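You operate a simulated robot arm through the tools that you are given. There is no shell and no other tool.

You are at the controls of a simulated robot arm. One attempt, no reset.

TASK
Jog slowly to the sharp picture, press mark, then home the carriage fast.
Fine: speed 1 to jog, speed 3 to home; no scan; the lens stays put.

The check looks at the end state, three seconds after you hand in, the way a careful person would. Anything else that was tipped, shoved, dropped, spilled or broken makes it a failure.

THE ROBOT
A 7-joint arm with a fingered hand, fixed in place. Base frame: the origin is at the foot of the arm, x ahead of it, y to its left, z up. Readings come in mm, rad, newtons and seconds.
With the tool pointing down near the work surface it reaches from about 160 to 760 mm from the base axis. Its first joint turns from -1.204 to 3.002 rad. Payload 3.4 kg.
The TCP is the grasp point between the finger pads, 39 mm short of the fingertips. In the tool frame z runs along the fingers and y along their closing line. Largest opening 180 mm; the body of the gripper starts 111 mm behind the TCP. The gripper is a hand of 3 fingers: y runs from the thumb to the fingers, the wrist lies at [0, 0, -262] in the tool frame, and closing takes about 1.5 s.
Orientation is that of the tool frame in the base frame, as a unit quaternion [w, x, y, z]. With the fingers straight down and closing along the base's y, the tool's x points along the base's -x, its y along +y and its z along -z.

THE INTERFACE
- The arm moves only by the tool jog_arm. Its argument "targets" is a list of rows, each a list of 7 numbers: the turn, a rotation vector about the base's x, y, z in degrees, then the shift along the base's x, y, z in mm, then the closure, from 0 (fully open) to 1 (shut). In form: [[ax, ay, az, dx, dy, dz, grip], ...]. A call has 1 to 20 rows; each row shifts and turns the commanded pose from where the row before left it. Rows are played at 5 a second. More than 50 mm and 0.15 rad between two rows, or a gripper value outside its range, and nothing of the call is played. A pose out of reach is approached as far as the arm can. The call stops where the force on the tool passes 40 N (or 10 N more than at its start, if that is more) or the arm is blocked; 0.2 s more then pass. The fingers move at their own pace (about 72 mm/s each) and stop on an object; they squeeze with about 32 N. The grip force told is the motor's: it shows also when the fingers shut on nothing. Time passes only in rows, and 0.2 s behind the last, so rows that do not move let the fingers close. It gives the time, the measured TCP pose, the force on the tool (base axes), the opening and the grip force at its end, in the units of the frame above (readings bear some noise), with the torque about the TCP (base axes, N m) and any sound that the robot's microphone picked up.
- Cameras (640 x 400 px; columns grow to the right, rows downward): "scene" is fixed at [400.4, 500.8, 1463.9]; the picture's right is [-1.00, 0.01, 0.00], its down [0.01, 0.43, -0.90] and it looks along [-0.01, -0.90, -0.43] (base axes); focal length 331 px, centre (320, 200). "wrist" rides on the gripper at [62, -36, -128] in the tool frame; the picture's right is [0.50, 0.87, 0.00], its down [-0.75, 0.44, -0.49] and it looks along [-0.43, 0.25, 0.87] (tool axes); focal length 226 px, centre (320, 200). There is no depth. A picture from a camera that has moved, and an enlarged one, comes with that camera's place and axes in the base frame and with its lens.
- capture(camera): a new picture of that camera. It takes no simulated time.
- move_column(by): slides the trunk up (or, below 0, down) by that many mm; the arm rides with it, the base frame stays. It gives what a move gives, with no picture.
- preshape(shape): the hand has 3 fingers and takes this shape, open, in about a second: jaw (thumb against the fingers, like two jaws); tri (thumb and two fingers); tip (a fingertip pinch); poke (one finger out to press); point (the index stretched); flat (the hand flat); cup (the hand cupped); fist (a fist). The gripper value then closes the fingers along that shape, each until it touches; the sizes above hold for jaw. It gives what a move gives, with no picture.
- inspect(camera, box): a new picture of the part [left, top, right, bottom] of that camera's present view, enlarged. It takes no simulated time.
- close_job(): hands the job in; it is judged then, once.

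Nothing tells you positions but the pictures and the camera data. Unless the task says otherwise, let go and move clear before handing in.

The tools are called as name(argument=value, ...) on one line, values as JSON. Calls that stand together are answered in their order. jog_arm: Moves the arm, as the interface text tells. Its arguments: {"type":"object","properties":{"targets":{"type":"array"}},"required":["targets"]} The other tools are called the same way: move_column (by) slides the trunk up or down; preshape (shape) gives the hand a shape; capture (camera) takes a picture; inspect (camera, box) takes an enlarged picture of a part of a camera's view; close_job () hands the job in.

At the start:

```text
t: 0.0
eef_pos: [305.2, -426.0, 1135.4]
tool_rot: [0.0, 0.0, 1.0, 0.002]
contact_force: [0.2, 1.0, 0.4]
wrist_torque: [0.0, 0.01, 0.01]
opening: 179.8
grasp_force: 0.1
shape: jaw
trunk travel left (down, up): [-275.0, 267.0]
```

scene: 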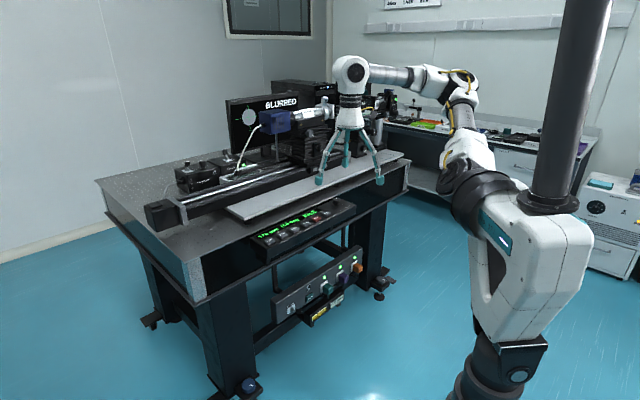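
wrist: 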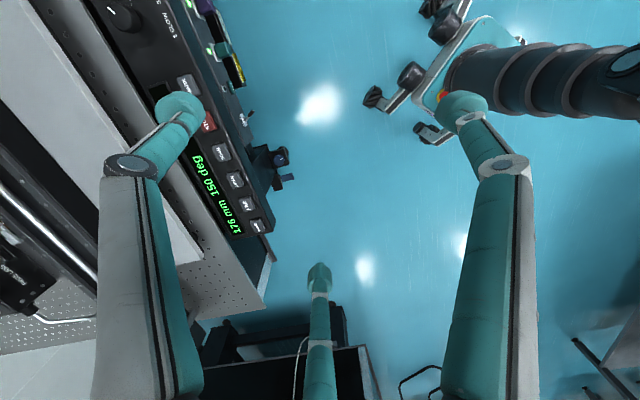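

The picture shows an optical table with a linear rail, a carriage with a lens/camera, a "BLURRED" monitor and two control panels on the table's front side. I'll look closer before moving anything.

inspect(camera="scene", box=[220, 190, 400, 330])

inspect(camera="scene", box=[140, 70, 420, 240])

inspect(camera="wrist", box=[60, 0, 300, 260])

inspect(camera="scene", box=[245, 195, 345, 265])

```text
2.86 times, centred on (310, 260) of scene
camera zoom: at [400.4, 500.8, 1463.9], right [-1.0, 0.01, 0.0], down [0.01, 0.43, -0.9], along [-0.01, -0.9, -0.43], focal length 945 px, centre (349, 29)
```

zoom: 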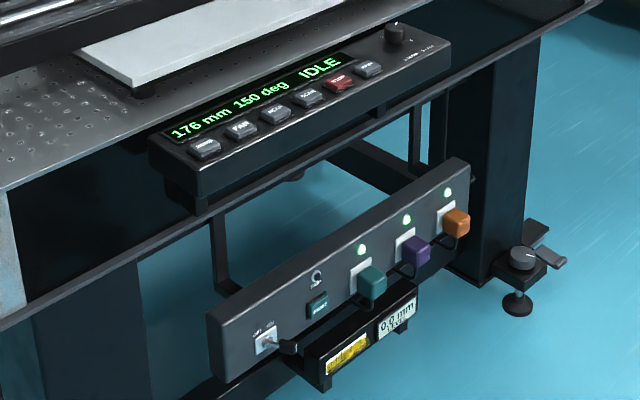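

```text
2.29 times, centred on (280, 155) of scene
camera zoom: at [400.4, 500.8, 1463.9], right [-1.0, 0.01, 0.0], down [0.01, 0.43, -0.9], along [-0.01, -0.9, -0.43], focal length 756 px, centre (411, 303)
```

zoom: 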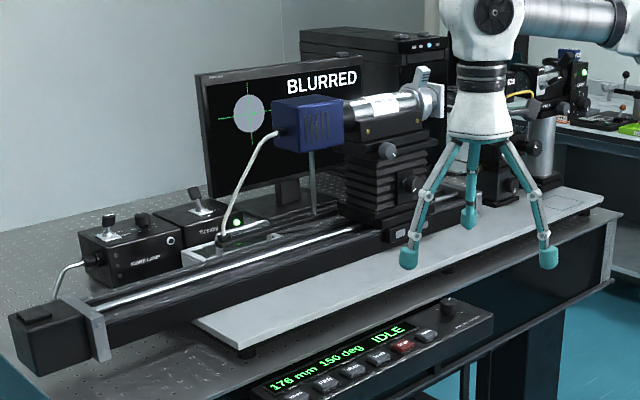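

```text
1.54 times, centred on (180, 130) of wrist
camera zoom: at [242.1, -463.5, 1262.6], right [-0.5, 0.87, 0.0], down [0.75, 0.43, 0.49], along [0.43, 0.25, -0.87], focal length 348 px, centre (535, 308)
```

zoom: 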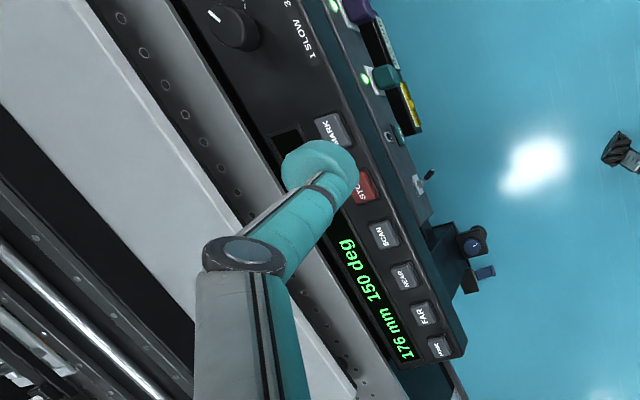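

```text
5.71 times, centred on (295, 230) of scene
camera zoom: at [400.4, 500.8, 1463.9], right [-1.0, 0.01, 0.0], down [0.01, 0.43, -0.9], along [-0.01, -0.9, -0.43], focal length 1890 px, centre (463, 29)
```

zoom: 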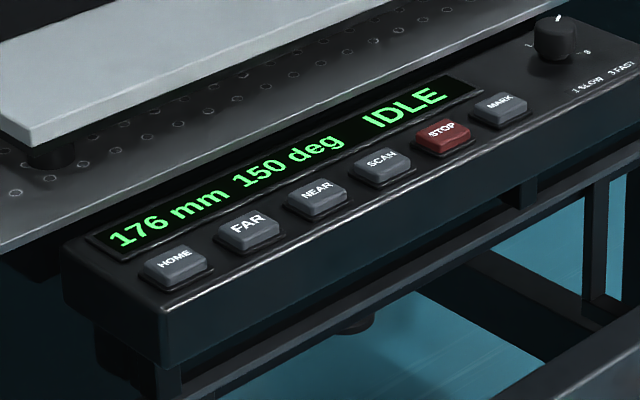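

I can see a sloped pendant with HOME, FAR, NEAR, SCAN, STOP and MARK keys plus a speed knob, and a monitor reading BLURRED. I'll zoom in on the knob, the lower panel and the monitor.

inspect(camera="wrist", box=[70, 0, 200, 80])

inspect(camera="scene", box=[315, 190, 365, 222])

inspect(camera="scene", box=[215, 85, 345, 165])

inspect(camera="scene", box=[270, 240, 380, 335])

inspect(camera="scene", box=[150, 140, 260, 230])

```text
4.92 times, centred on (135, 40) of wrist
camera zoom: at [242.1, -463.5, 1262.6], right [-0.5, 0.87, 0.0], down [0.75, 0.43, 0.49], along [0.43, 0.25, -0.87], focal length 1113 px, centre (1231, 988)
```

zoom: 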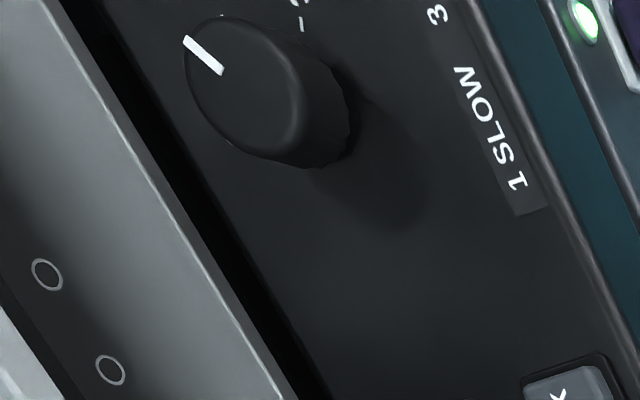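

```text
12.50 times, centred on (340, 206) of scene
camera zoom: at [400.4, 500.8, 1463.9], right [-1.0, 0.01, 0.0], down [0.01, 0.43, -0.9], along [-0.01, -0.9, -0.43], focal length 4133 px, centre (70, 125)
```

zoom: 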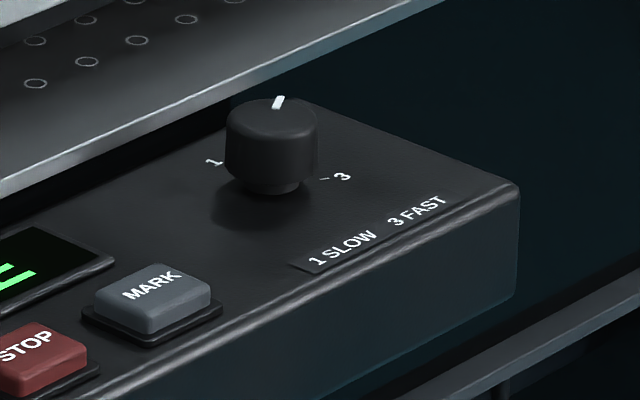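

```text
4.92 times, centred on (280, 125) of scene
camera zoom: at [400.4, 500.8, 1463.9], right [-1.0, 0.01, 0.0], down [0.01, 0.43, -0.9], along [-0.01, -0.9, -0.43], focal length 1628 px, centre (517, 569)
```

zoom: 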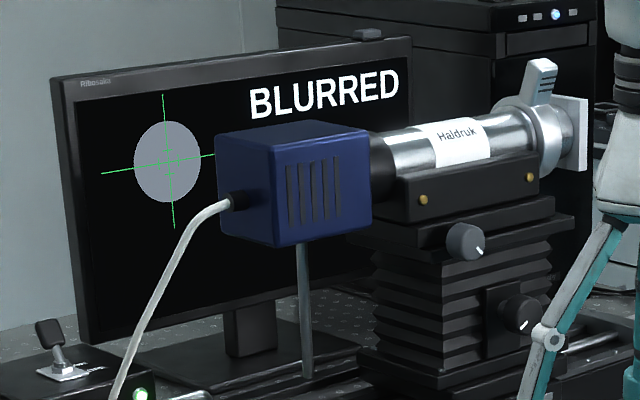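

```text
4.21 times, centred on (325, 288) of scene
camera zoom: at [400.4, 500.8, 1463.9], right [-1.0, 0.01, 0.0], down [0.01, 0.43, -0.9], along [-0.01, -0.9, -0.43], focal length 1392 px, centre (299, -168)
```

zoom: 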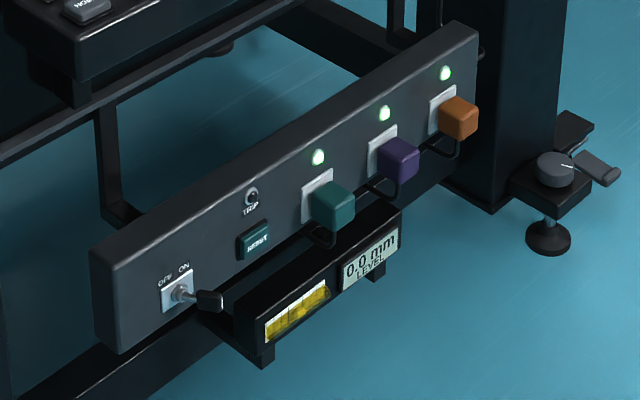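

```text
4.44 times, centred on (205, 185) of scene
camera zoom: at [400.4, 500.8, 1463.9], right [-1.0, 0.01, 0.0], down [0.01, 0.43, -0.9], along [-0.01, -0.9, -0.43], focal length 1470 px, centre (831, 267)
```

zoom: 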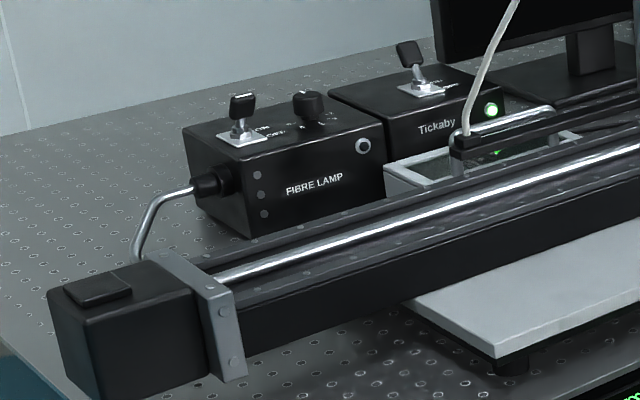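

The row of keys runs at 45° in the base frame: HOME is near [559,-436,867], MARK near [363,-633,861], and the knob near [321,-718,886], pointing at 2. I'll turn the hand in place so the wrist camera faces the panel squarely.

jog_arm(targets=[[0, 0, -7.5, 4, 0, 0, 0], [0, 0, -7.5, 4, 0, 0, 0], [0, 0, -7.5, 4, 0, 0, 0], [0, 0, -7.5, 4, 0, 0, 0], [0, 0, -7.5, 4, 0, 0, 0], [0, 0, -7.5, 4, 0, 0, 0], [0, 0, -7.5, 4, 0, 0, 0], [0, 0, -7.5, 4, 0, 0, 0], [0, 0, -7.5, 4, 0, 0, 0], [0, 0, -7.5, 4, 0, 0, 0]])

capture(camera="wrist")

capture(camera="scene")

```text
t: 2.2
eef_pos: [344.8, -420.2, 1138.3]
tool_rot: [-0.001, 0.61, 0.792, -0.003]
contact_force: [0.5, -1.0, -0.3]
wrist_torque: [-0.01, 0.03, -0.01]
opening: 179.8
grasp_force: 0.1
shape: jaw
trunk travel left (down, up): [-275.0, 267.0]
```

```text
taken
camera wrist: at [294.5, -369.9, 1265.2], right [0.71, 0.71, 0.0], down [0.62, -0.62, 0.49], along [0.34, -0.35, -0.87], focal length 226 px, centre (320, 200)
```

wrist: 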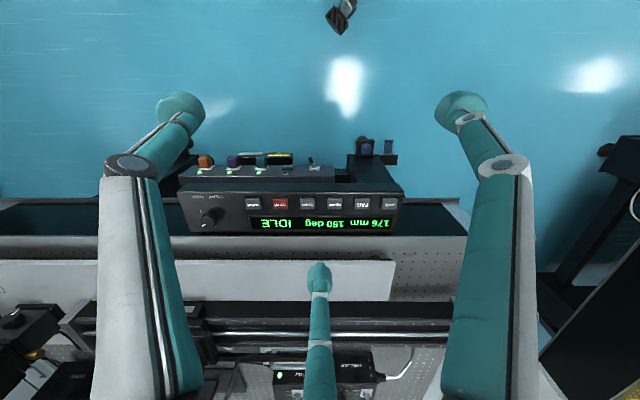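

```text
taken
```

scene: 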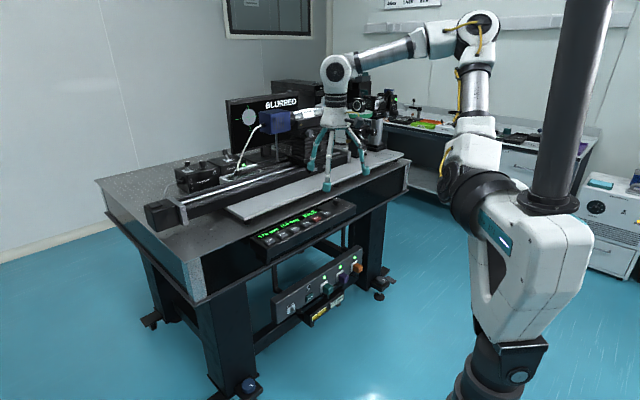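

The panel is now square in the wrist view, upside down, with the knob at the left end and the keys in a row. I'll enlarge it.

inspect(camera="wrist", box=[170, 170, 290, 245])

inspect(camera="wrist", box=[180, 150, 420, 300])

inspect(camera="scene", box=[200, 80, 420, 220])

```text
5.33 times, centred on (230, 208) of wrist
camera zoom: at [294.5, -369.9, 1265.2], right [0.71, 0.71, 0.0], down [0.62, -0.62, 0.49], along [0.34, -0.35, -0.87], focal length 1206 px, centre (800, 160)
```

zoom: 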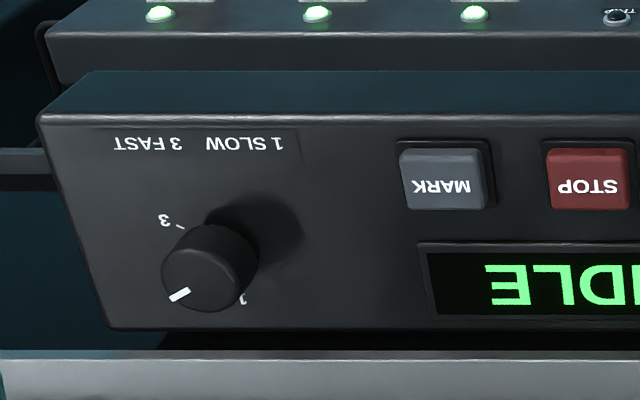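

```text
2.67 times, centred on (300, 225) of wrist
camera zoom: at [294.5, -369.9, 1265.2], right [0.71, 0.71, 0.0], down [0.62, -0.62, 0.49], along [0.34, -0.35, -0.87], focal length 603 px, centre (373, 133)
```

zoom: 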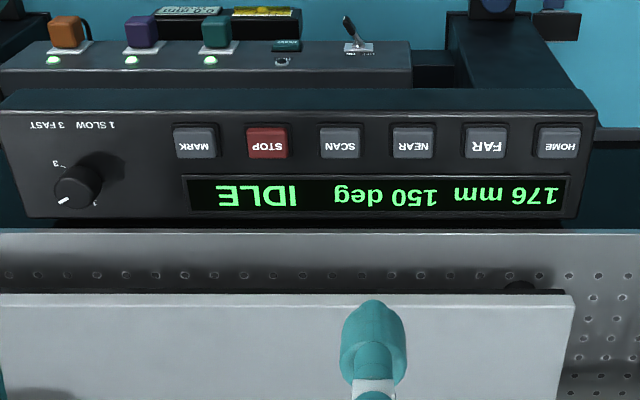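

```text
2.86 times, centred on (310, 150) of scene
camera zoom: at [400.4, 500.8, 1463.9], right [-1.0, 0.01, 0.0], down [0.01, 0.43, -0.9], along [-0.01, -0.9, -0.43], focal length 945 px, centre (349, 343)
```

zoom: 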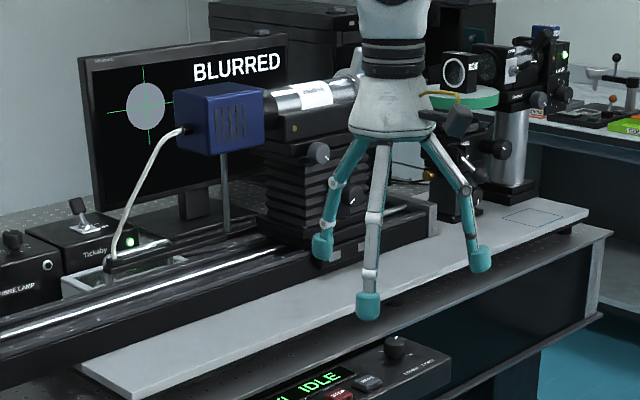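

The keys are about 56 mm apart with their tops near z 864, and the knob stands near the table edge at about [320,-722,878]. I'll test how the hand shapes look in free air before approaching.

preshape(shape="tri")

jog_arm(targets=[[0, 0, 0, 0, 0, 0, 0.8], [0, 0, 0, 0, 0, 0, 0.8], [0, 0, 0, 0, 0, 0, 0.8], [0, 0, 0, 0, 0, 0, 0.8], [0, 0, 0, 0, 0, 0, 0.8], [0, 0, 0, 0, 0, 0, 0.8], [0, 0, 0, 0, 0, 0, 0.8]])

capture(camera="wrist")

inspect(camera="scene", box=[280, 50, 400, 210])

```text
t: 3.1
eef_pos: [344.3, -421.3, 1138.3]
tool_rot: [-0.002, 0.608, 0.794, -0.002]
contact_force: [0.1, 0.2, -0.4]
wrist_torque: [0.0, -0.04, 0.02]
opening: 180.0
grasp_force: 0.0
shape: tri
trunk travel left (down, up): [-275.0, 267.0]
```

```text
t: 4.7
eef_pos: [345.1, -422.0, 1139.0]
tool_rot: [-0.001, 0.609, 0.793, -0.002]
contact_force: [-0.5, 0.6, -0.1]
wrist_torque: [0.02, 0.0, -0.02]
opening: 36.4
grasp_force: 0.1
shape: tri
trunk travel left (down, up): [-275.0, 267.0]
```

```text
taken
camera wrist: at [293.9, -370.3, 1265.2], right [0.71, 0.71, 0.0], down [0.62, -0.61, 0.49], along [0.34, -0.35, -0.87], focal length 226 px, centre (320, 200)
```

wrist: 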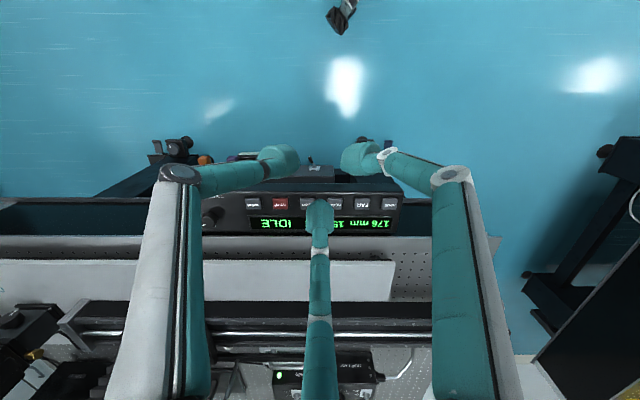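

```text
2.50 times, centred on (340, 130) of scene
camera zoom: at [400.4, 500.8, 1463.9], right [-1.0, 0.01, 0.0], down [0.01, 0.43, -0.9], along [-0.01, -0.9, -0.43], focal length 827 px, centre (270, 375)
```

zoom: 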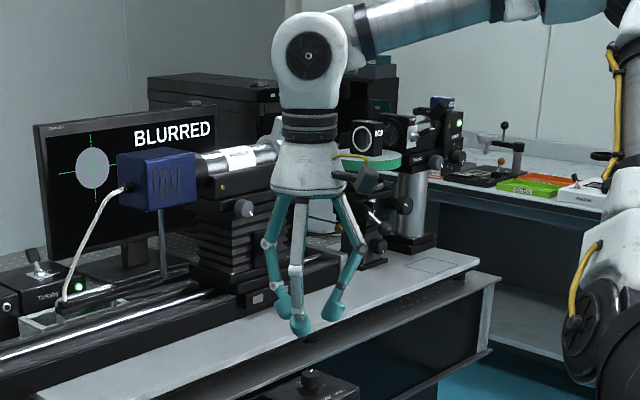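

The tri shape centres three fingertips on the tool axis, which suits the knob. Next I'll check the poke shape for the keys.

preshape(shape="poke")

capture(camera="wrist")

inspect(camera="scene", box=[280, 50, 400, 210])

```text
t: 5.6
eef_pos: [345.5, -421.4, 1138.5]
tool_rot: [-0.001, 0.608, 0.794, -0.002]
contact_force: [0.8, -0.3, -0.6]
wrist_torque: [-0.02, 0.02, -0.02]
opening: 0.2
grasp_force: 0.0
shape: poke
trunk travel left (down, up): [-275.0, 267.0]
```

```text
taken
camera wrist: at [293.9, -370.3, 1265.2], right [0.71, 0.71, 0.0], down [0.62, -0.61, 0.49], along [0.34, -0.35, -0.87], focal length 226 px, centre (320, 200)
```

wrist: 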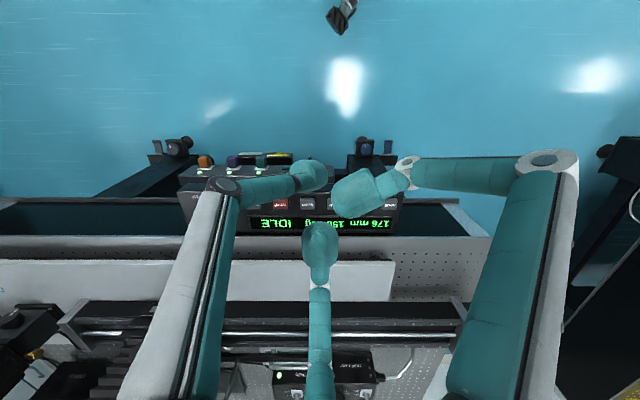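

```text
2.50 times, centred on (340, 130) of scene
camera zoom: at [400.4, 500.8, 1463.9], right [-1.0, 0.01, 0.0], down [0.01, 0.43, -0.9], along [-0.01, -0.9, -0.43], focal length 827 px, centre (270, 375)
```

zoom: 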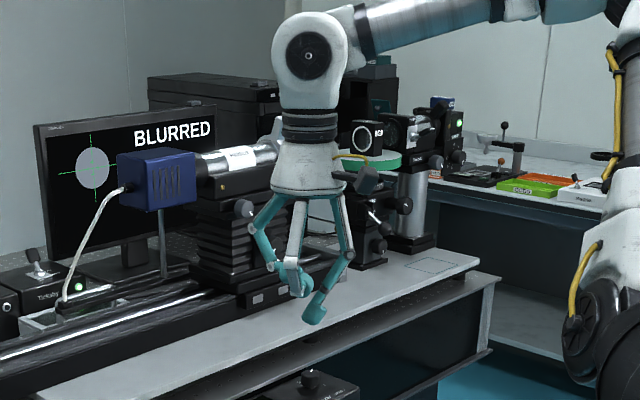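

The poke shape extends one finger close to the tool axis while the other two stay curled. I'll zoom in to locate its tip.

inspect(camera="wrist", box=[240, 130, 400, 230])

inspect(camera="scene", box=[315, 125, 365, 185])

```text
4.00 times, centred on (320, 180) of wrist
camera zoom: at [293.9, -370.3, 1265.2], right [0.71, 0.71, 0.0], down [0.62, -0.61, 0.49], along [0.34, -0.35, -0.87], focal length 904 px, centre (320, 280)
```

zoom: 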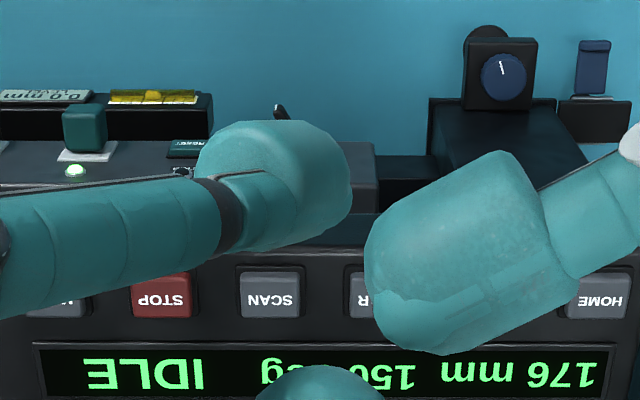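

```text
6.67 times, centred on (340, 155) of scene
camera zoom: at [400.4, 500.8, 1463.9], right [-1.0, 0.01, 0.0], down [0.01, 0.43, -0.9], along [-0.01, -0.9, -0.43], focal length 2204 px, centre (187, 500)
```

zoom: 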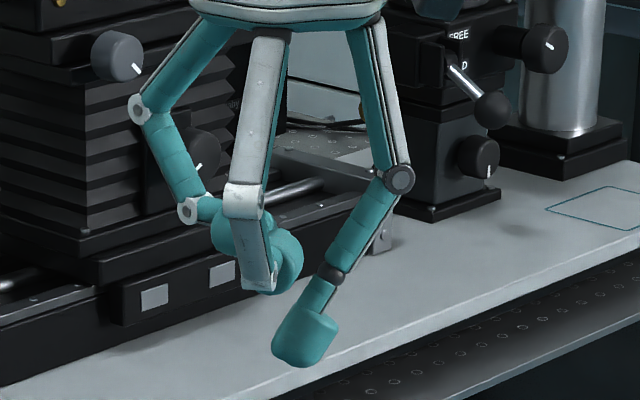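

The poke tip sits on the tool axis about 40 mm past the TCP. I'll do the knob first, so I'm switching to tri with the fingers half closed and moving above it, still high.

preshape(shape="tri")

jog_arm(targets=[[0, 0, 0, -2.5, -30, -6, 0.5], [0, 0, 0, -2.5, -30, -6, 0.5], [0, 0, 0, -2.5, -30, -6, 0.5], [0, 0, 0, -2.5, -30, -6, 0.5], [0, 0, 0, -2.5, -30, -6, 0.5], [0, 0, 0, -2.5, -30, -6, 0.5], [0, 0, 0, -2.5, -30, -6, 0.5], [0, 0, 0, -2.5, -30, -6, 0.5], [0, 0, 0, -2.5, -30, -6, 0.5], [0, 0, 0, -2.5, -30, -6, 0.5]])

capture(camera="wrist")

capture(camera="scene")

```text
t: 6.5
eef_pos: [345.5, -421.0, 1138.6]
tool_rot: [-0.001, 0.609, 0.793, -0.002]
contact_force: [0.5, -0.3, -0.9]
wrist_torque: [0.02, -0.04, 0.02]
opening: 180.0
grasp_force: 0.1
shape: tri
trunk travel left (down, up): [-275.0, 267.0]
```

```text
t: 8.7
eef_pos: [321.9, -721.9, 1078.6]
tool_rot: [-0.004, 0.608, 0.794, -0.003]
contact_force: [-1.1, 0.5, 0.6]
wrist_torque: [-0.04, 0.02, -0.01]
opening: 90.6
grasp_force: 0.0
shape: tri
trunk travel left (down, up): [-275.0, 267.0]
```

```text
taken
camera wrist: at [270.9, -671.7, 1206.6], right [0.71, 0.71, 0.0], down [0.62, -0.62, 0.49], along [0.34, -0.35, -0.87], focal length 226 px, centre (320, 200)
```

wrist: 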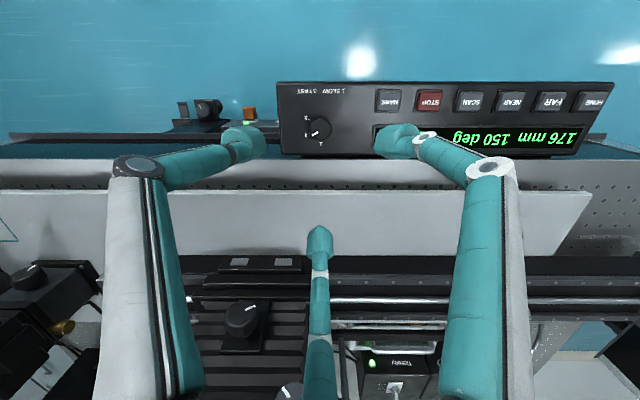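

```text
taken
```

scene: 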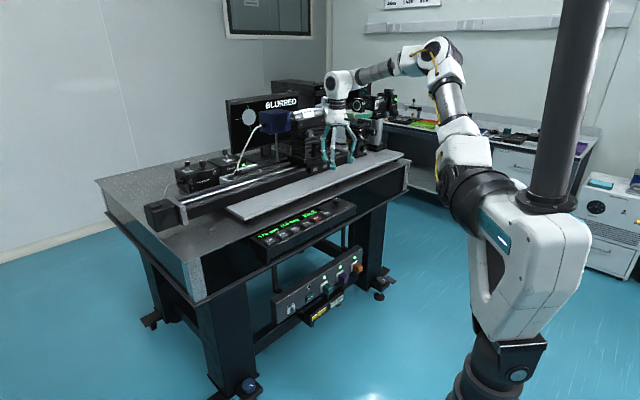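

The arm reaches this spot without trouble and the knob is visible between the fingers. I'll zoom in on it.

inspect(camera="wrist", box=[280, 80, 380, 160])

inspect(camera="wrist", box=[220, 80, 420, 260])

```text
5.00 times, centred on (330, 120) of wrist
camera zoom: at [270.9, -671.7, 1206.6], right [0.71, 0.71, 0.0], down [0.62, -0.62, 0.49], along [0.34, -0.35, -0.87], focal length 1130 px, centre (270, 600)
```

zoom: 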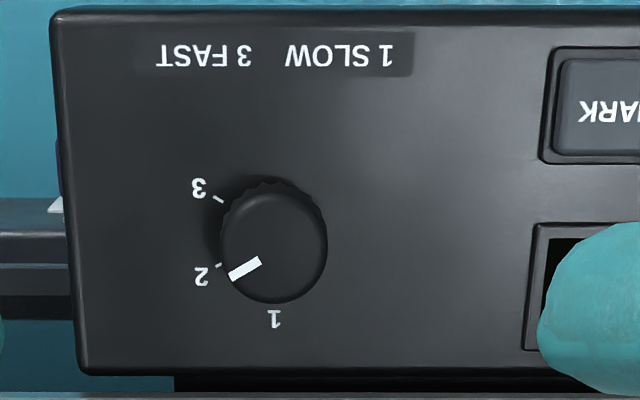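

```text
2.22 times, centred on (320, 170) of wrist
camera zoom: at [270.9, -671.7, 1206.6], right [0.71, 0.71, 0.0], down [0.62, -0.62, 0.49], along [0.34, -0.35, -0.87], focal length 502 px, centre (320, 267)
```

zoom: 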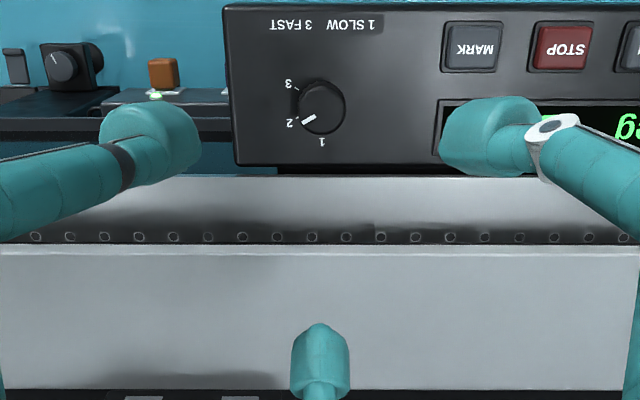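

The detents are clear: 1 points outward, 2 is 60° clockwise from it, and 3 is 60° further; the knob axis is near [319.5,-718.5] with its top at z about 882. I'll part-close the fingers in the air and measure where the tips hang.

jog_arm(targets=[[0, 0, 0, -2, 3, 0, 0.7], [0, 0, 0, 0, 0, 0, 0.7], [0, 0, 0, 0, 0, 0, 0.7], [0, 0, 0, 0, 0, 0, 0.7]])

inspect(camera="scene", box=[310, 110, 374, 150])

inspect(camera="scene", box=[310, 130, 374, 220])

inspect(camera="wrist", box=[220, 80, 420, 260])

```text
t: 9.7
eef_pos: [319.7, -718.6, 1080.4]
tool_rot: [-0.002, 0.609, 0.794, -0.001]
contact_force: [0.4, -0.8, 0.0]
wrist_torque: [0.0, 0.01, -0.02]
opening: 54.4
grasp_force: 0.1
shape: tri
trunk travel left (down, up): [-275.0, 267.0]
```

```text
10.00 times, centred on (342, 130) of scene
camera zoom: at [400.4, 500.8, 1463.9], right [-1.0, 0.01, 0.0], down [0.01, 0.43, -0.9], along [-0.01, -0.9, -0.43], focal length 3307 px, centre (100, 900)
```

zoom: 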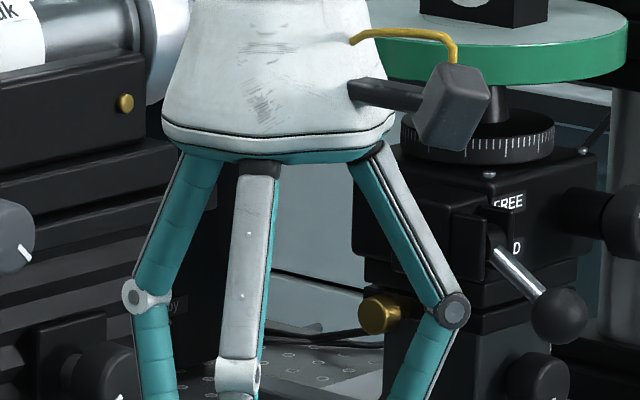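

```text
4.44 times, centred on (342, 175) of scene
camera zoom: at [400.4, 500.8, 1463.9], right [-1.0, 0.01, 0.0], down [0.01, 0.43, -0.9], along [-0.01, -0.9, -0.43], focal length 1470 px, centre (222, 311)
```

zoom: 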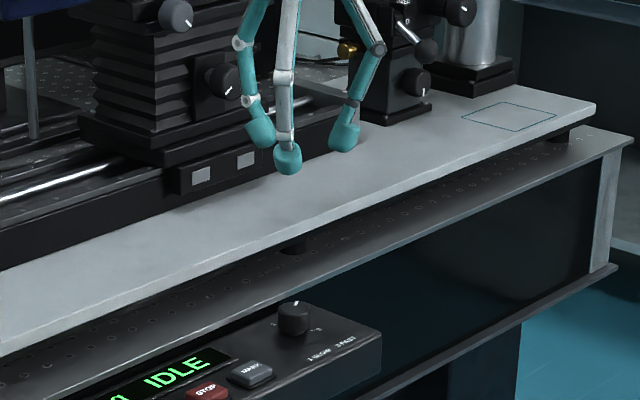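

```text
2.22 times, centred on (320, 170) of wrist
camera zoom: at [267.9, -667.1, 1207.3], right [0.71, 0.71, 0.0], down [0.62, -0.62, 0.49], along [0.34, -0.35, -0.87], focal length 502 px, centre (320, 267)
```

zoom: 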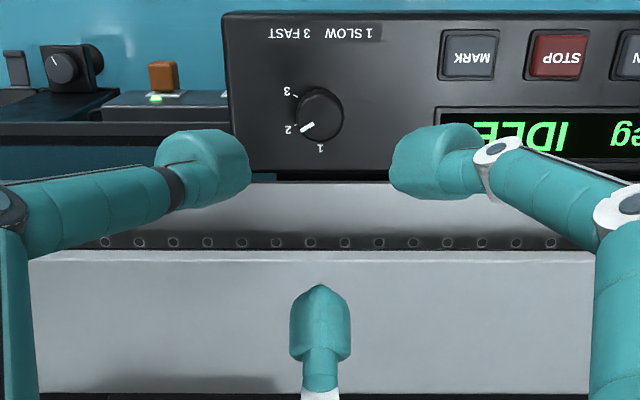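

The tips hang about 50 mm below the TCP at this closure. I'll pre-rotate the hand by -60° in the air so I can turn +60° on the knob, then come down to a height still clear of it.

jog_arm(targets=[[0, 0, -7.5, 0, 0, 0, 0.74], [0, 0, -7.5, 0, 0, 0, 0.74], [0, 0, -7.5, 0, 0, 0, 0.74], [0, 0, -7.5, 0, 0, 0, 0.74], [0, 0, -7.5, 0, 0, 0, 0.74], [0, 0, -7.5, 0, 0, 0, 0.74], [0, 0, -7.5, 0, 0, 0, 0.74], [0, 0, -7.5, 0, 0, 0, 0.74], [0, 0, 0, 0, 0, -30, 0.74], [0, 0, 0, 0, 0, -30, 0.74], [0, 0, 0, 0, 0, -30, 0.74], [0, 0, 0, 0, 0, -20, 0.74], [0, 0, 0, 0, 0, -15, 0.74]])

capture(camera="wrist")

inspect(camera="scene", box=[310, 150, 374, 220])

```text
t: 12.5
eef_pos: [318.1, -718.4, 950.1]
tool_rot: [-0.003, 0.924, 0.383, -0.001]
contact_force: [-0.4, 0.0, -0.7]
wrist_torque: [0.0, 0.0, -0.04]
opening: 47.3
grasp_force: 0.1
shape: tri
trunk travel left (down, up): [-275.0, 267.0]
```

```text
taken
camera wrist: at [336.8, -649.9, 1077.5], right [0.97, -0.26, -0.01], down [-0.22, -0.84, 0.49], along [-0.13, -0.47, -0.87], focal length 226 px, centre (320, 200)
```

wrist: 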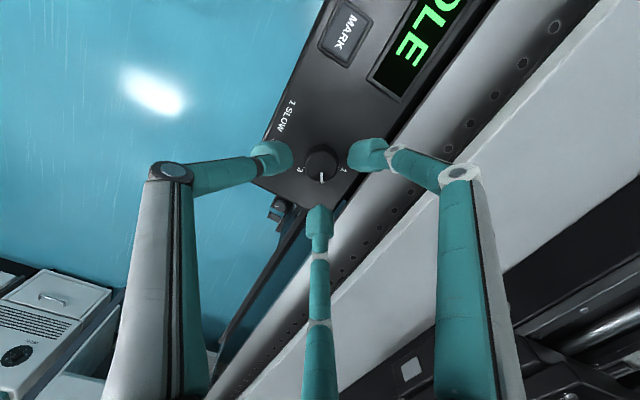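

```text
5.71 times, centred on (342, 185) of scene
camera zoom: at [400.4, 500.8, 1463.9], right [-1.0, 0.01, 0.0], down [0.01, 0.43, -0.9], along [-0.01, -0.9, -0.43], focal length 1890 px, centre (194, 286)
```

zoom: 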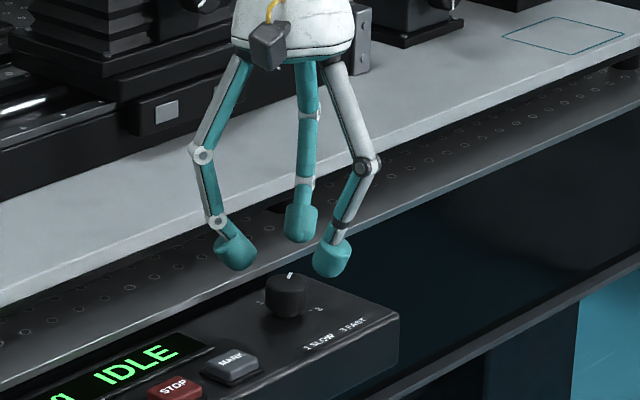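

The knob is centred between the three fingertips. I'll descend slowly so the tips go around it.

jog_arm(targets=[[0, 0, 0, 0.5, 0, -8, 0.74], [0, 0, 0, 0.5, 0, -8, 0.74], [0, 0, 0, 0, 0, -6, 0.74], [0, 0, 0, 0, 0, -5, 0.74], [0, 0, 0, 0, 0, -3, 0.74]])

inspect(camera="wrist", box=[240, 110, 400, 250])

inspect(camera="scene", box=[310, 175, 366, 215])

```text
t: 13.7
eef_pos: [318.9, -719.1, 921.4]
tool_rot: [-0.003, 0.924, 0.383, -0.001]
contact_force: [-0.7, 0.0, -0.3]
wrist_torque: [0.01, 0.0, 0.02]
opening: 47.1
grasp_force: 0.1
shape: tri
trunk travel left (down, up): [-275.0, 267.0]
```

```text
2.86 times, centred on (320, 180) of wrist
camera zoom: at [337.3, -650.5, 1049.1], right [0.97, -0.26, -0.01], down [-0.22, -0.84, 0.49], along [-0.13, -0.47, -0.87], focal length 646 px, centre (320, 257)
```

zoom: 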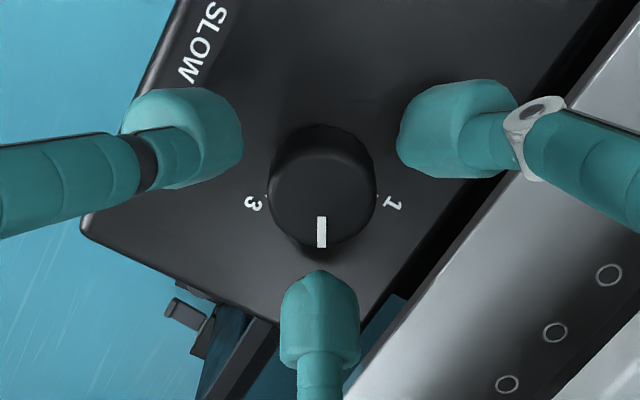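

```text
10.00 times, centred on (338, 195) of scene
camera zoom: at [400.4, 500.8, 1463.9], right [-1.0, 0.01, 0.0], down [0.01, 0.43, -0.9], along [-0.01, -0.9, -0.43], focal length 3307 px, centre (140, 250)
```

zoom: 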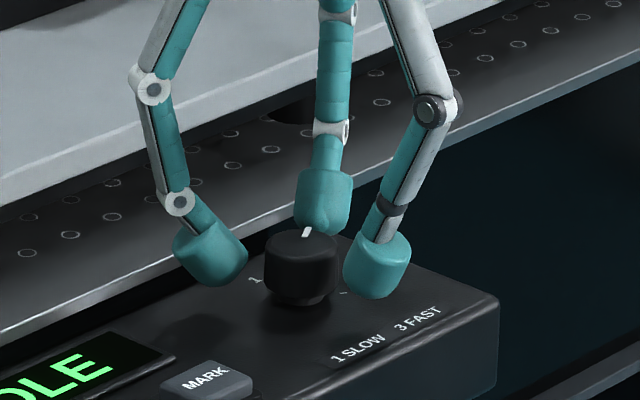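

The tips are beside the upper half of the knob with no contact. I'll go a few millimetres lower and then close gently on it.

jog_arm(targets=[[0, 0, 0, 0, 0, -2, 0.74], [0, 0, 0, 0, 0, -2, 0.74], [0, 0, 0, 0, 0, -2, 0.74], [0, 0, 0, 0, 0, 0, 0.74]])

inspect(camera="scene", box=[318, 185, 358, 212])

```text
t: 14.7
eef_pos: [318.6, -718.2, 917.0]
tool_rot: [-0.004, 0.924, 0.383, -0.001]
contact_force: [-0.1, -0.6, 0.0]
wrist_torque: [-0.03, -0.02, 0.0]
opening: 47.1
grasp_force: 0.1
shape: tri
trunk travel left (down, up): [-275.0, 267.0]
```

```text
14.81 times, centred on (338, 198) of scene
camera zoom: at [400.4, 500.8, 1463.9], right [-1.0, 0.01, 0.0], down [0.01, 0.43, -0.9], along [-0.01, -0.9, -0.43], focal length 4899 px, centre (53, 222)
```

zoom: 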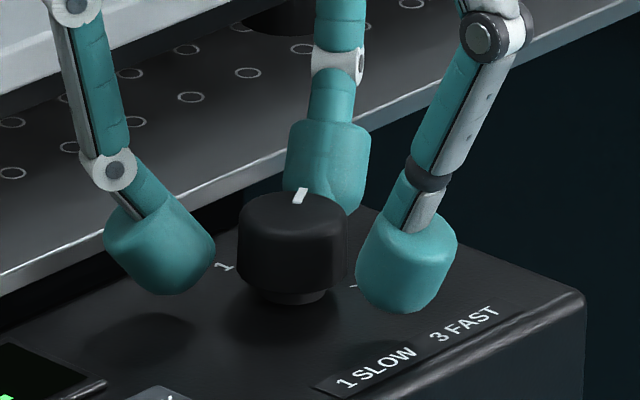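

The tips are now alongside the knob and above the panel. Closing on the knob.

jog_arm(targets=[[0, 0, 0, 0, 0, 0, 0.86], [0, 0, 0, 0, 0, 0, 0.9], [0, 0, 0, 0, 0, 0, 0.93], [0, 0, 0, 0, 0, 0, 0.95], [0, 0, 0, 0, 0, 0, 0.95]])

inspect(camera="scene", box=[318, 185, 358, 212])

inspect(camera="wrist", box=[240, 110, 400, 250])

```text
t: 15.9
eef_pos: [317.2, -717.1, 916.4]
tool_rot: [-0.003, 0.924, 0.383, 0.0]
contact_force: [0.1, 1.8, -1.9]
wrist_torque: [0.03, 0.01, -0.04]
opening: 22.6
grasp_force: 31.4
shape: tri
trunk travel left (down, up): [-275.0, 267.0]
```

```text
14.81 times, centred on (338, 198) of scene
camera zoom: at [400.4, 500.8, 1463.9], right [-1.0, 0.01, 0.0], down [0.01, 0.43, -0.9], along [-0.01, -0.9, -0.43], focal length 4899 px, centre (53, 222)
```

zoom: 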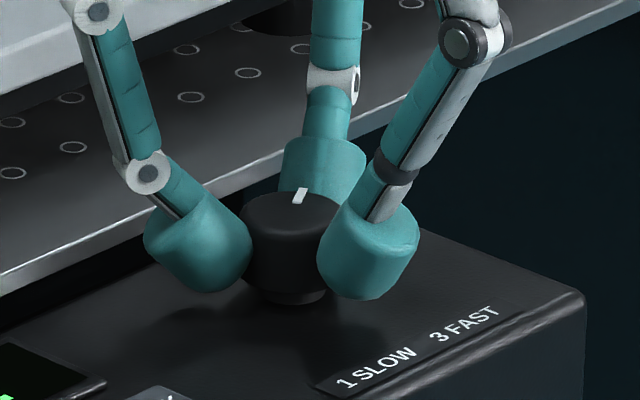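

```text
2.86 times, centred on (320, 180) of wrist
camera zoom: at [336.8, -649.2, 1043.8], right [0.97, -0.26, -0.01], down [-0.22, -0.84, 0.49], along [-0.13, -0.47, -0.87], focal length 646 px, centre (320, 257)
```

zoom: 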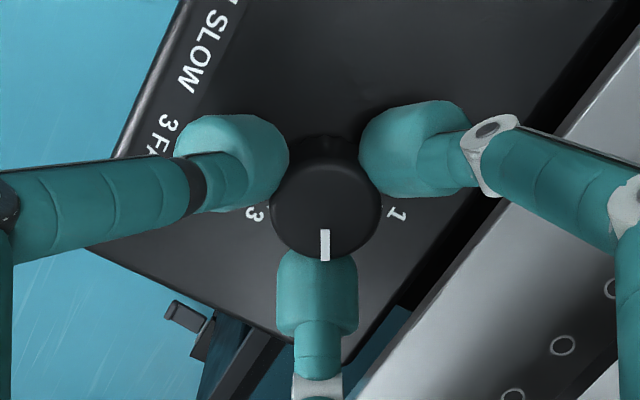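

The grip is firm at 31 N and the pointer has not moved. I'll turn counterclockwise by 60° toward 1.

jog_arm(targets=[[0, 0, 6, 0, 0, 0, 0.95], [0, 0, 6, 0, 0, 0, 0.95], [0, 0, 6, 0, 0, 0, 0.95], [0, 0, 6, 0, 0, 0, 0.95], [0, 0, 6, 0, 0, 0, 0.95], [0, 0, 6, 0, 0, 0, 0.95], [0, 0, 6, 0, 0, 0, 0.95], [0, 0, 6, 0, 0, 0, 0.95], [0, 0, 6, 0, 0, 0, 0.95], [0, 0, 6, 0, 0, 0, 0.95]])

inspect(camera="wrist", box=[240, 110, 400, 250])

inspect(camera="scene", box=[318, 185, 358, 212])

```text
t: 18.1
eef_pos: [318.2, -718.2, 916.9]
tool_rot: [-0.001, 0.607, 0.794, -0.002]
contact_force: [-5.0, -4.4, 3.8]
wrist_torque: [-0.12, 0.17, 0.01]
opening: 22.5
grasp_force: 31.9
shape: tri
trunk travel left (down, up): [-275.0, 267.0]
```

```text
2.86 times, centred on (320, 180) of wrist
camera zoom: at [266.8, -667.8, 1043.4], right [0.71, 0.71, 0.0], down [0.62, -0.61, 0.49], along [0.34, -0.35, -0.87], focal length 646 px, centre (320, 257)
```

zoom: 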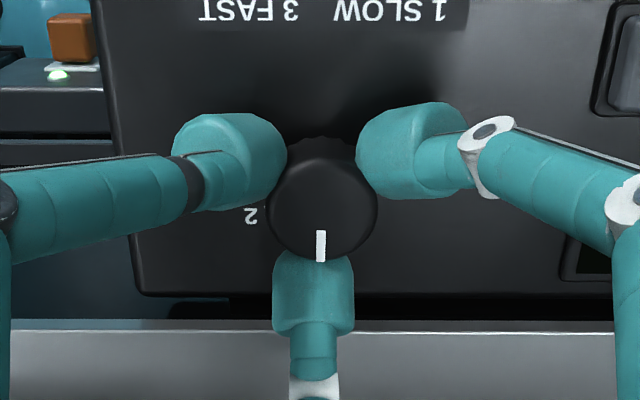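

```text
14.81 times, centred on (338, 198) of scene
camera zoom: at [400.4, 500.8, 1463.9], right [-1.0, 0.01, 0.0], down [0.01, 0.43, -0.9], along [-0.01, -0.9, -0.43], focal length 4899 px, centre (53, 222)
```

zoom: 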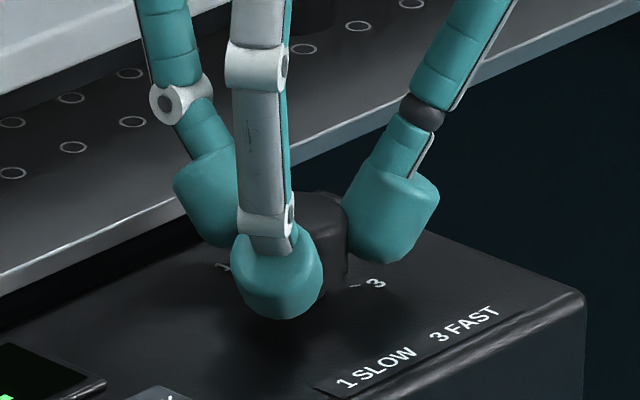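

The pointer now faces 1. I'll open the fingers slightly and lift straight up.

jog_arm(targets=[[0, 0, 0, 0, 0, 0, 0.82], [0, 0, 0, 0, 0, 0, 0.77], [0, 0, 0, 0, 0, 0, 0.77], [0, 0, 0, 0, 0, 5, 0.77], [0, 0, 0, 0, 0, 10, 0.77], [0, 0, 0, 0, 0, 15, 0.77], [0, 0, 0, 0, 0, 25, 0.77], [0, 0, 0, 0, 0, 35, 0.77]])

inspect(camera="wrist", box=[260, 100, 380, 180])

inspect(camera="scene", box=[245, 190, 365, 265])

```text
t: 19.9
eef_pos: [318.2, -712.6, 1008.5]
tool_rot: [-0.001, 0.609, 0.793, -0.002]
contact_force: [0.0, 0.7, 0.1]
wrist_torque: [0.0, -0.01, 0.0]
opening: 41.1
grasp_force: 0.0
shape: tri
trunk travel left (down, up): [-275.0, 267.0]
```

```text
5.00 times, centred on (320, 140) of wrist
camera zoom: at [267.6, -662.9, 1135.9], right [0.71, 0.71, 0.0], down [0.62, -0.61, 0.49], along [0.34, -0.35, -0.87], focal length 1130 px, centre (320, 500)
```

zoom: 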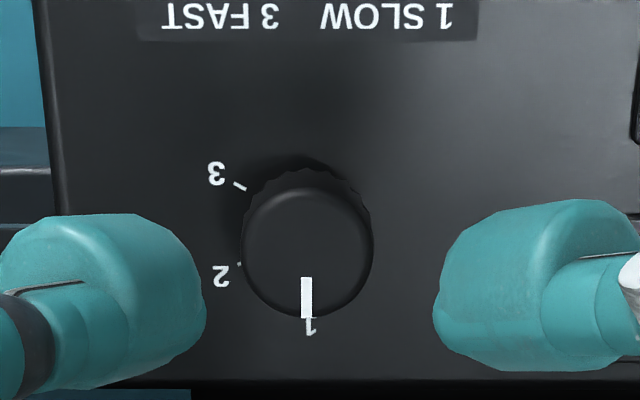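

```text
5.33 times, centred on (305, 228) of scene
camera zoom: at [400.4, 500.8, 1463.9], right [-1.0, 0.01, 0.0], down [0.01, 0.43, -0.9], along [-0.01, -0.9, -0.43], focal length 1764 px, centre (400, 53)
```

zoom: 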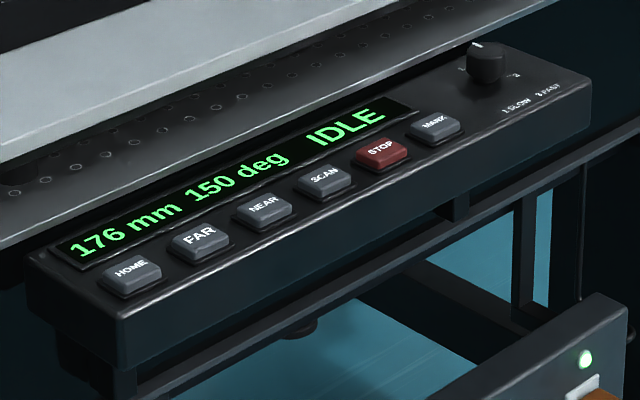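

The knob clearly reads 1. Now I'll form the poke finger and go above NEAR, staying high.

preshape(shape="poke")

jog_arm(targets=[[0, 0, 0, 20.3, 25.5, 0, 0], [0, 0, 0, 20.3, 25.5, 0, 0], [0, 0, 0, 20.3, 25.5, 0, 0], [0, 0, 0, 20.3, 25.5, 0, 0], [0, 0, 0, 20.3, 25.5, 0, 0], [0, 0, 0, 20.3, 25.5, 0, 0], [0, 0, 0, 20.3, 25.5, 0, 0], [0, 0, 0, 20.3, 25.5, 0, 0], [0, 0, 0, 0, 0, -25, 0], [0, 0, 0, 0, 0, -25, 0], [0, 0, 0, 0, 0, 0, 0]])

capture(camera="wrist")

inspect(camera="scene", box=[245, 150, 365, 250])

```text
t: 20.8
eef_pos: [320.4, -715.3, 1007.4]
tool_rot: [-0.002, 0.609, 0.793, -0.002]
contact_force: [1.0, 0.5, 0.2]
wrist_torque: [0.02, -0.02, -0.03]
opening: 0.3
grasp_force: 0.1
shape: poke
trunk travel left (down, up): [-275.0, 267.0]
```

```text
t: 23.2
eef_pos: [477.5, -513.5, 954.3]
tool_rot: [-0.002, 0.608, 0.794, -0.002]
contact_force: [-0.5, 0.2, 0.0]
wrist_torque: [0.03, -0.04, -0.02]
opening: 0.1
grasp_force: 0.1
shape: poke
trunk travel left (down, up): [-275.0, 267.0]
```

```text
taken
camera wrist: at [426.3, -461.5, 1081.8], right [0.71, 0.71, 0.0], down [0.62, -0.61, 0.49], along [0.34, -0.35, -0.87], focal length 226 px, centre (320, 200)
```

wrist: 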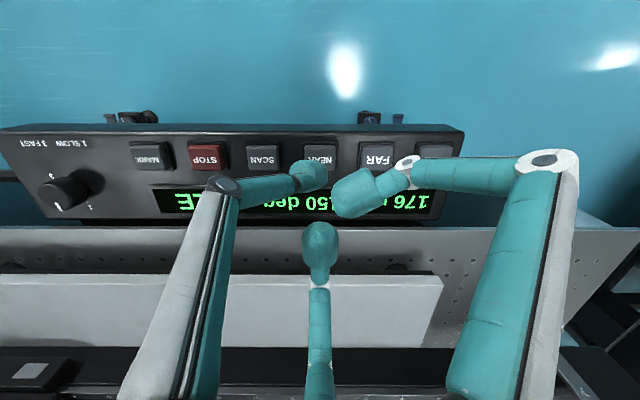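

```text
4.00 times, centred on (305, 200) of scene
camera zoom: at [400.4, 500.8, 1463.9], right [-1.0, 0.01, 0.0], down [0.01, 0.43, -0.9], along [-0.01, -0.9, -0.43], focal length 1323 px, centre (380, 200)
```

zoom: 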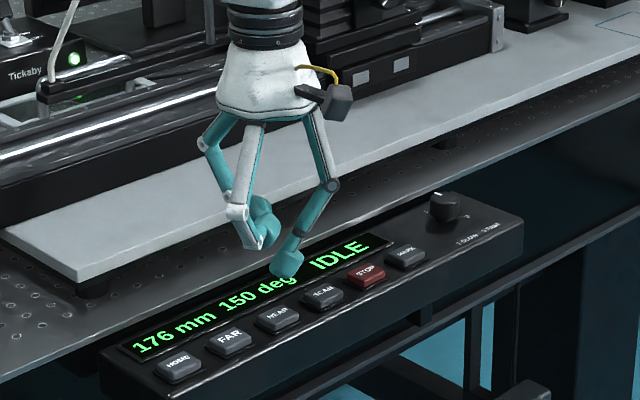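

NEAR is right below the poke tip (the tip sits a few mm left of the axis). I'll centre it and come down, then touch in small steps.

jog_arm(targets=[[0, 0, 0, 2, 2, -15, 0], [0, 0, 0, 2, 2, -12, 0], [0, 0, 0, 0, 0, -8, 0], [0, 0, 0, 0, 0, 0, 0]])

inspect(camera="scene", box=[265, 195, 335, 240])

inspect(camera="wrist", box=[240, 110, 400, 230])

```text
t: 24.2
eef_pos: [483.8, -510.4, 921.8]
tool_rot: [-0.001, 0.608, 0.794, -0.002]
contact_force: [0.5, 0.7, 0.4]
wrist_torque: [0.04, -0.01, -0.02]
opening: 0.0
grasp_force: 0.0
shape: poke
trunk travel left (down, up): [-275.0, 267.0]
```

```text
8.89 times, centred on (300, 218) of scene
camera zoom: at [400.4, 500.8, 1463.9], right [-1.0, 0.01, 0.0], down [0.01, 0.43, -0.9], along [-0.01, -0.9, -0.43], focal length 2939 px, centre (498, 44)
```

zoom: 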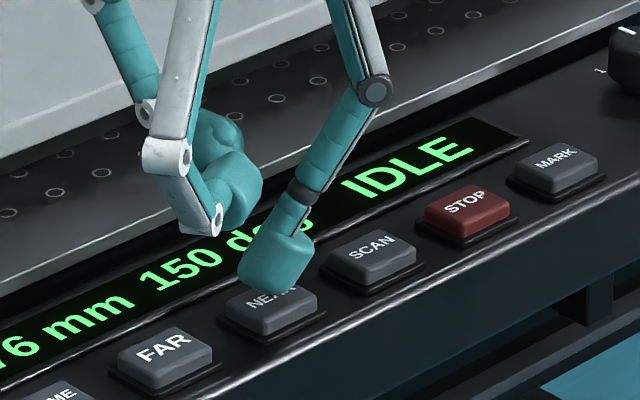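

```text
3.33 times, centred on (320, 170) of wrist
camera zoom: at [432.9, -459.8, 1049.3], right [0.71, 0.71, 0.0], down [0.62, -0.61, 0.49], along [0.34, -0.35, -0.87], focal length 754 px, centre (320, 300)
```

zoom: 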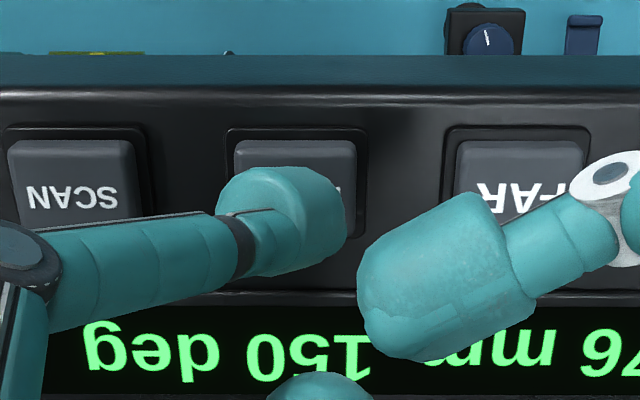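

The tip is right over NEAR. I'm going down in small steps until it touches.

jog_arm(targets=[[0, 0, 0, 0, 0, -5, 0], [0, 0, 0, 0, 0, -5, 0], [0, 0, 0, 0, 0, -3, 0], [0, 0, 0, 0, 0, 0, 0]])

inspect(camera="scene", box=[245, 190, 365, 265])

```text
t: 25.2
eef_pos: [484.7, -511.3, 910.3]
tool_rot: [-0.001, 0.609, 0.793, -0.002]
contact_force: [0.5, -2.2, 12.1]
wrist_torque: [-0.08, 0.05, 0.01]
opening: 0.1
grasp_force: 0.0
shape: poke
trunk travel left (down, up): [-275.0, 267.0]
heard: click
```

```text
5.33 times, centred on (305, 228) of scene
camera zoom: at [400.4, 500.8, 1463.9], right [-1.0, 0.01, 0.0], down [0.01, 0.43, -0.9], along [-0.01, -0.9, -0.43], focal length 1764 px, centre (400, 53)
```

zoom: 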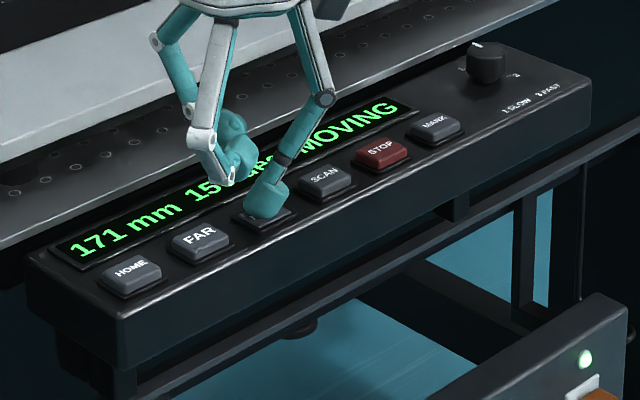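

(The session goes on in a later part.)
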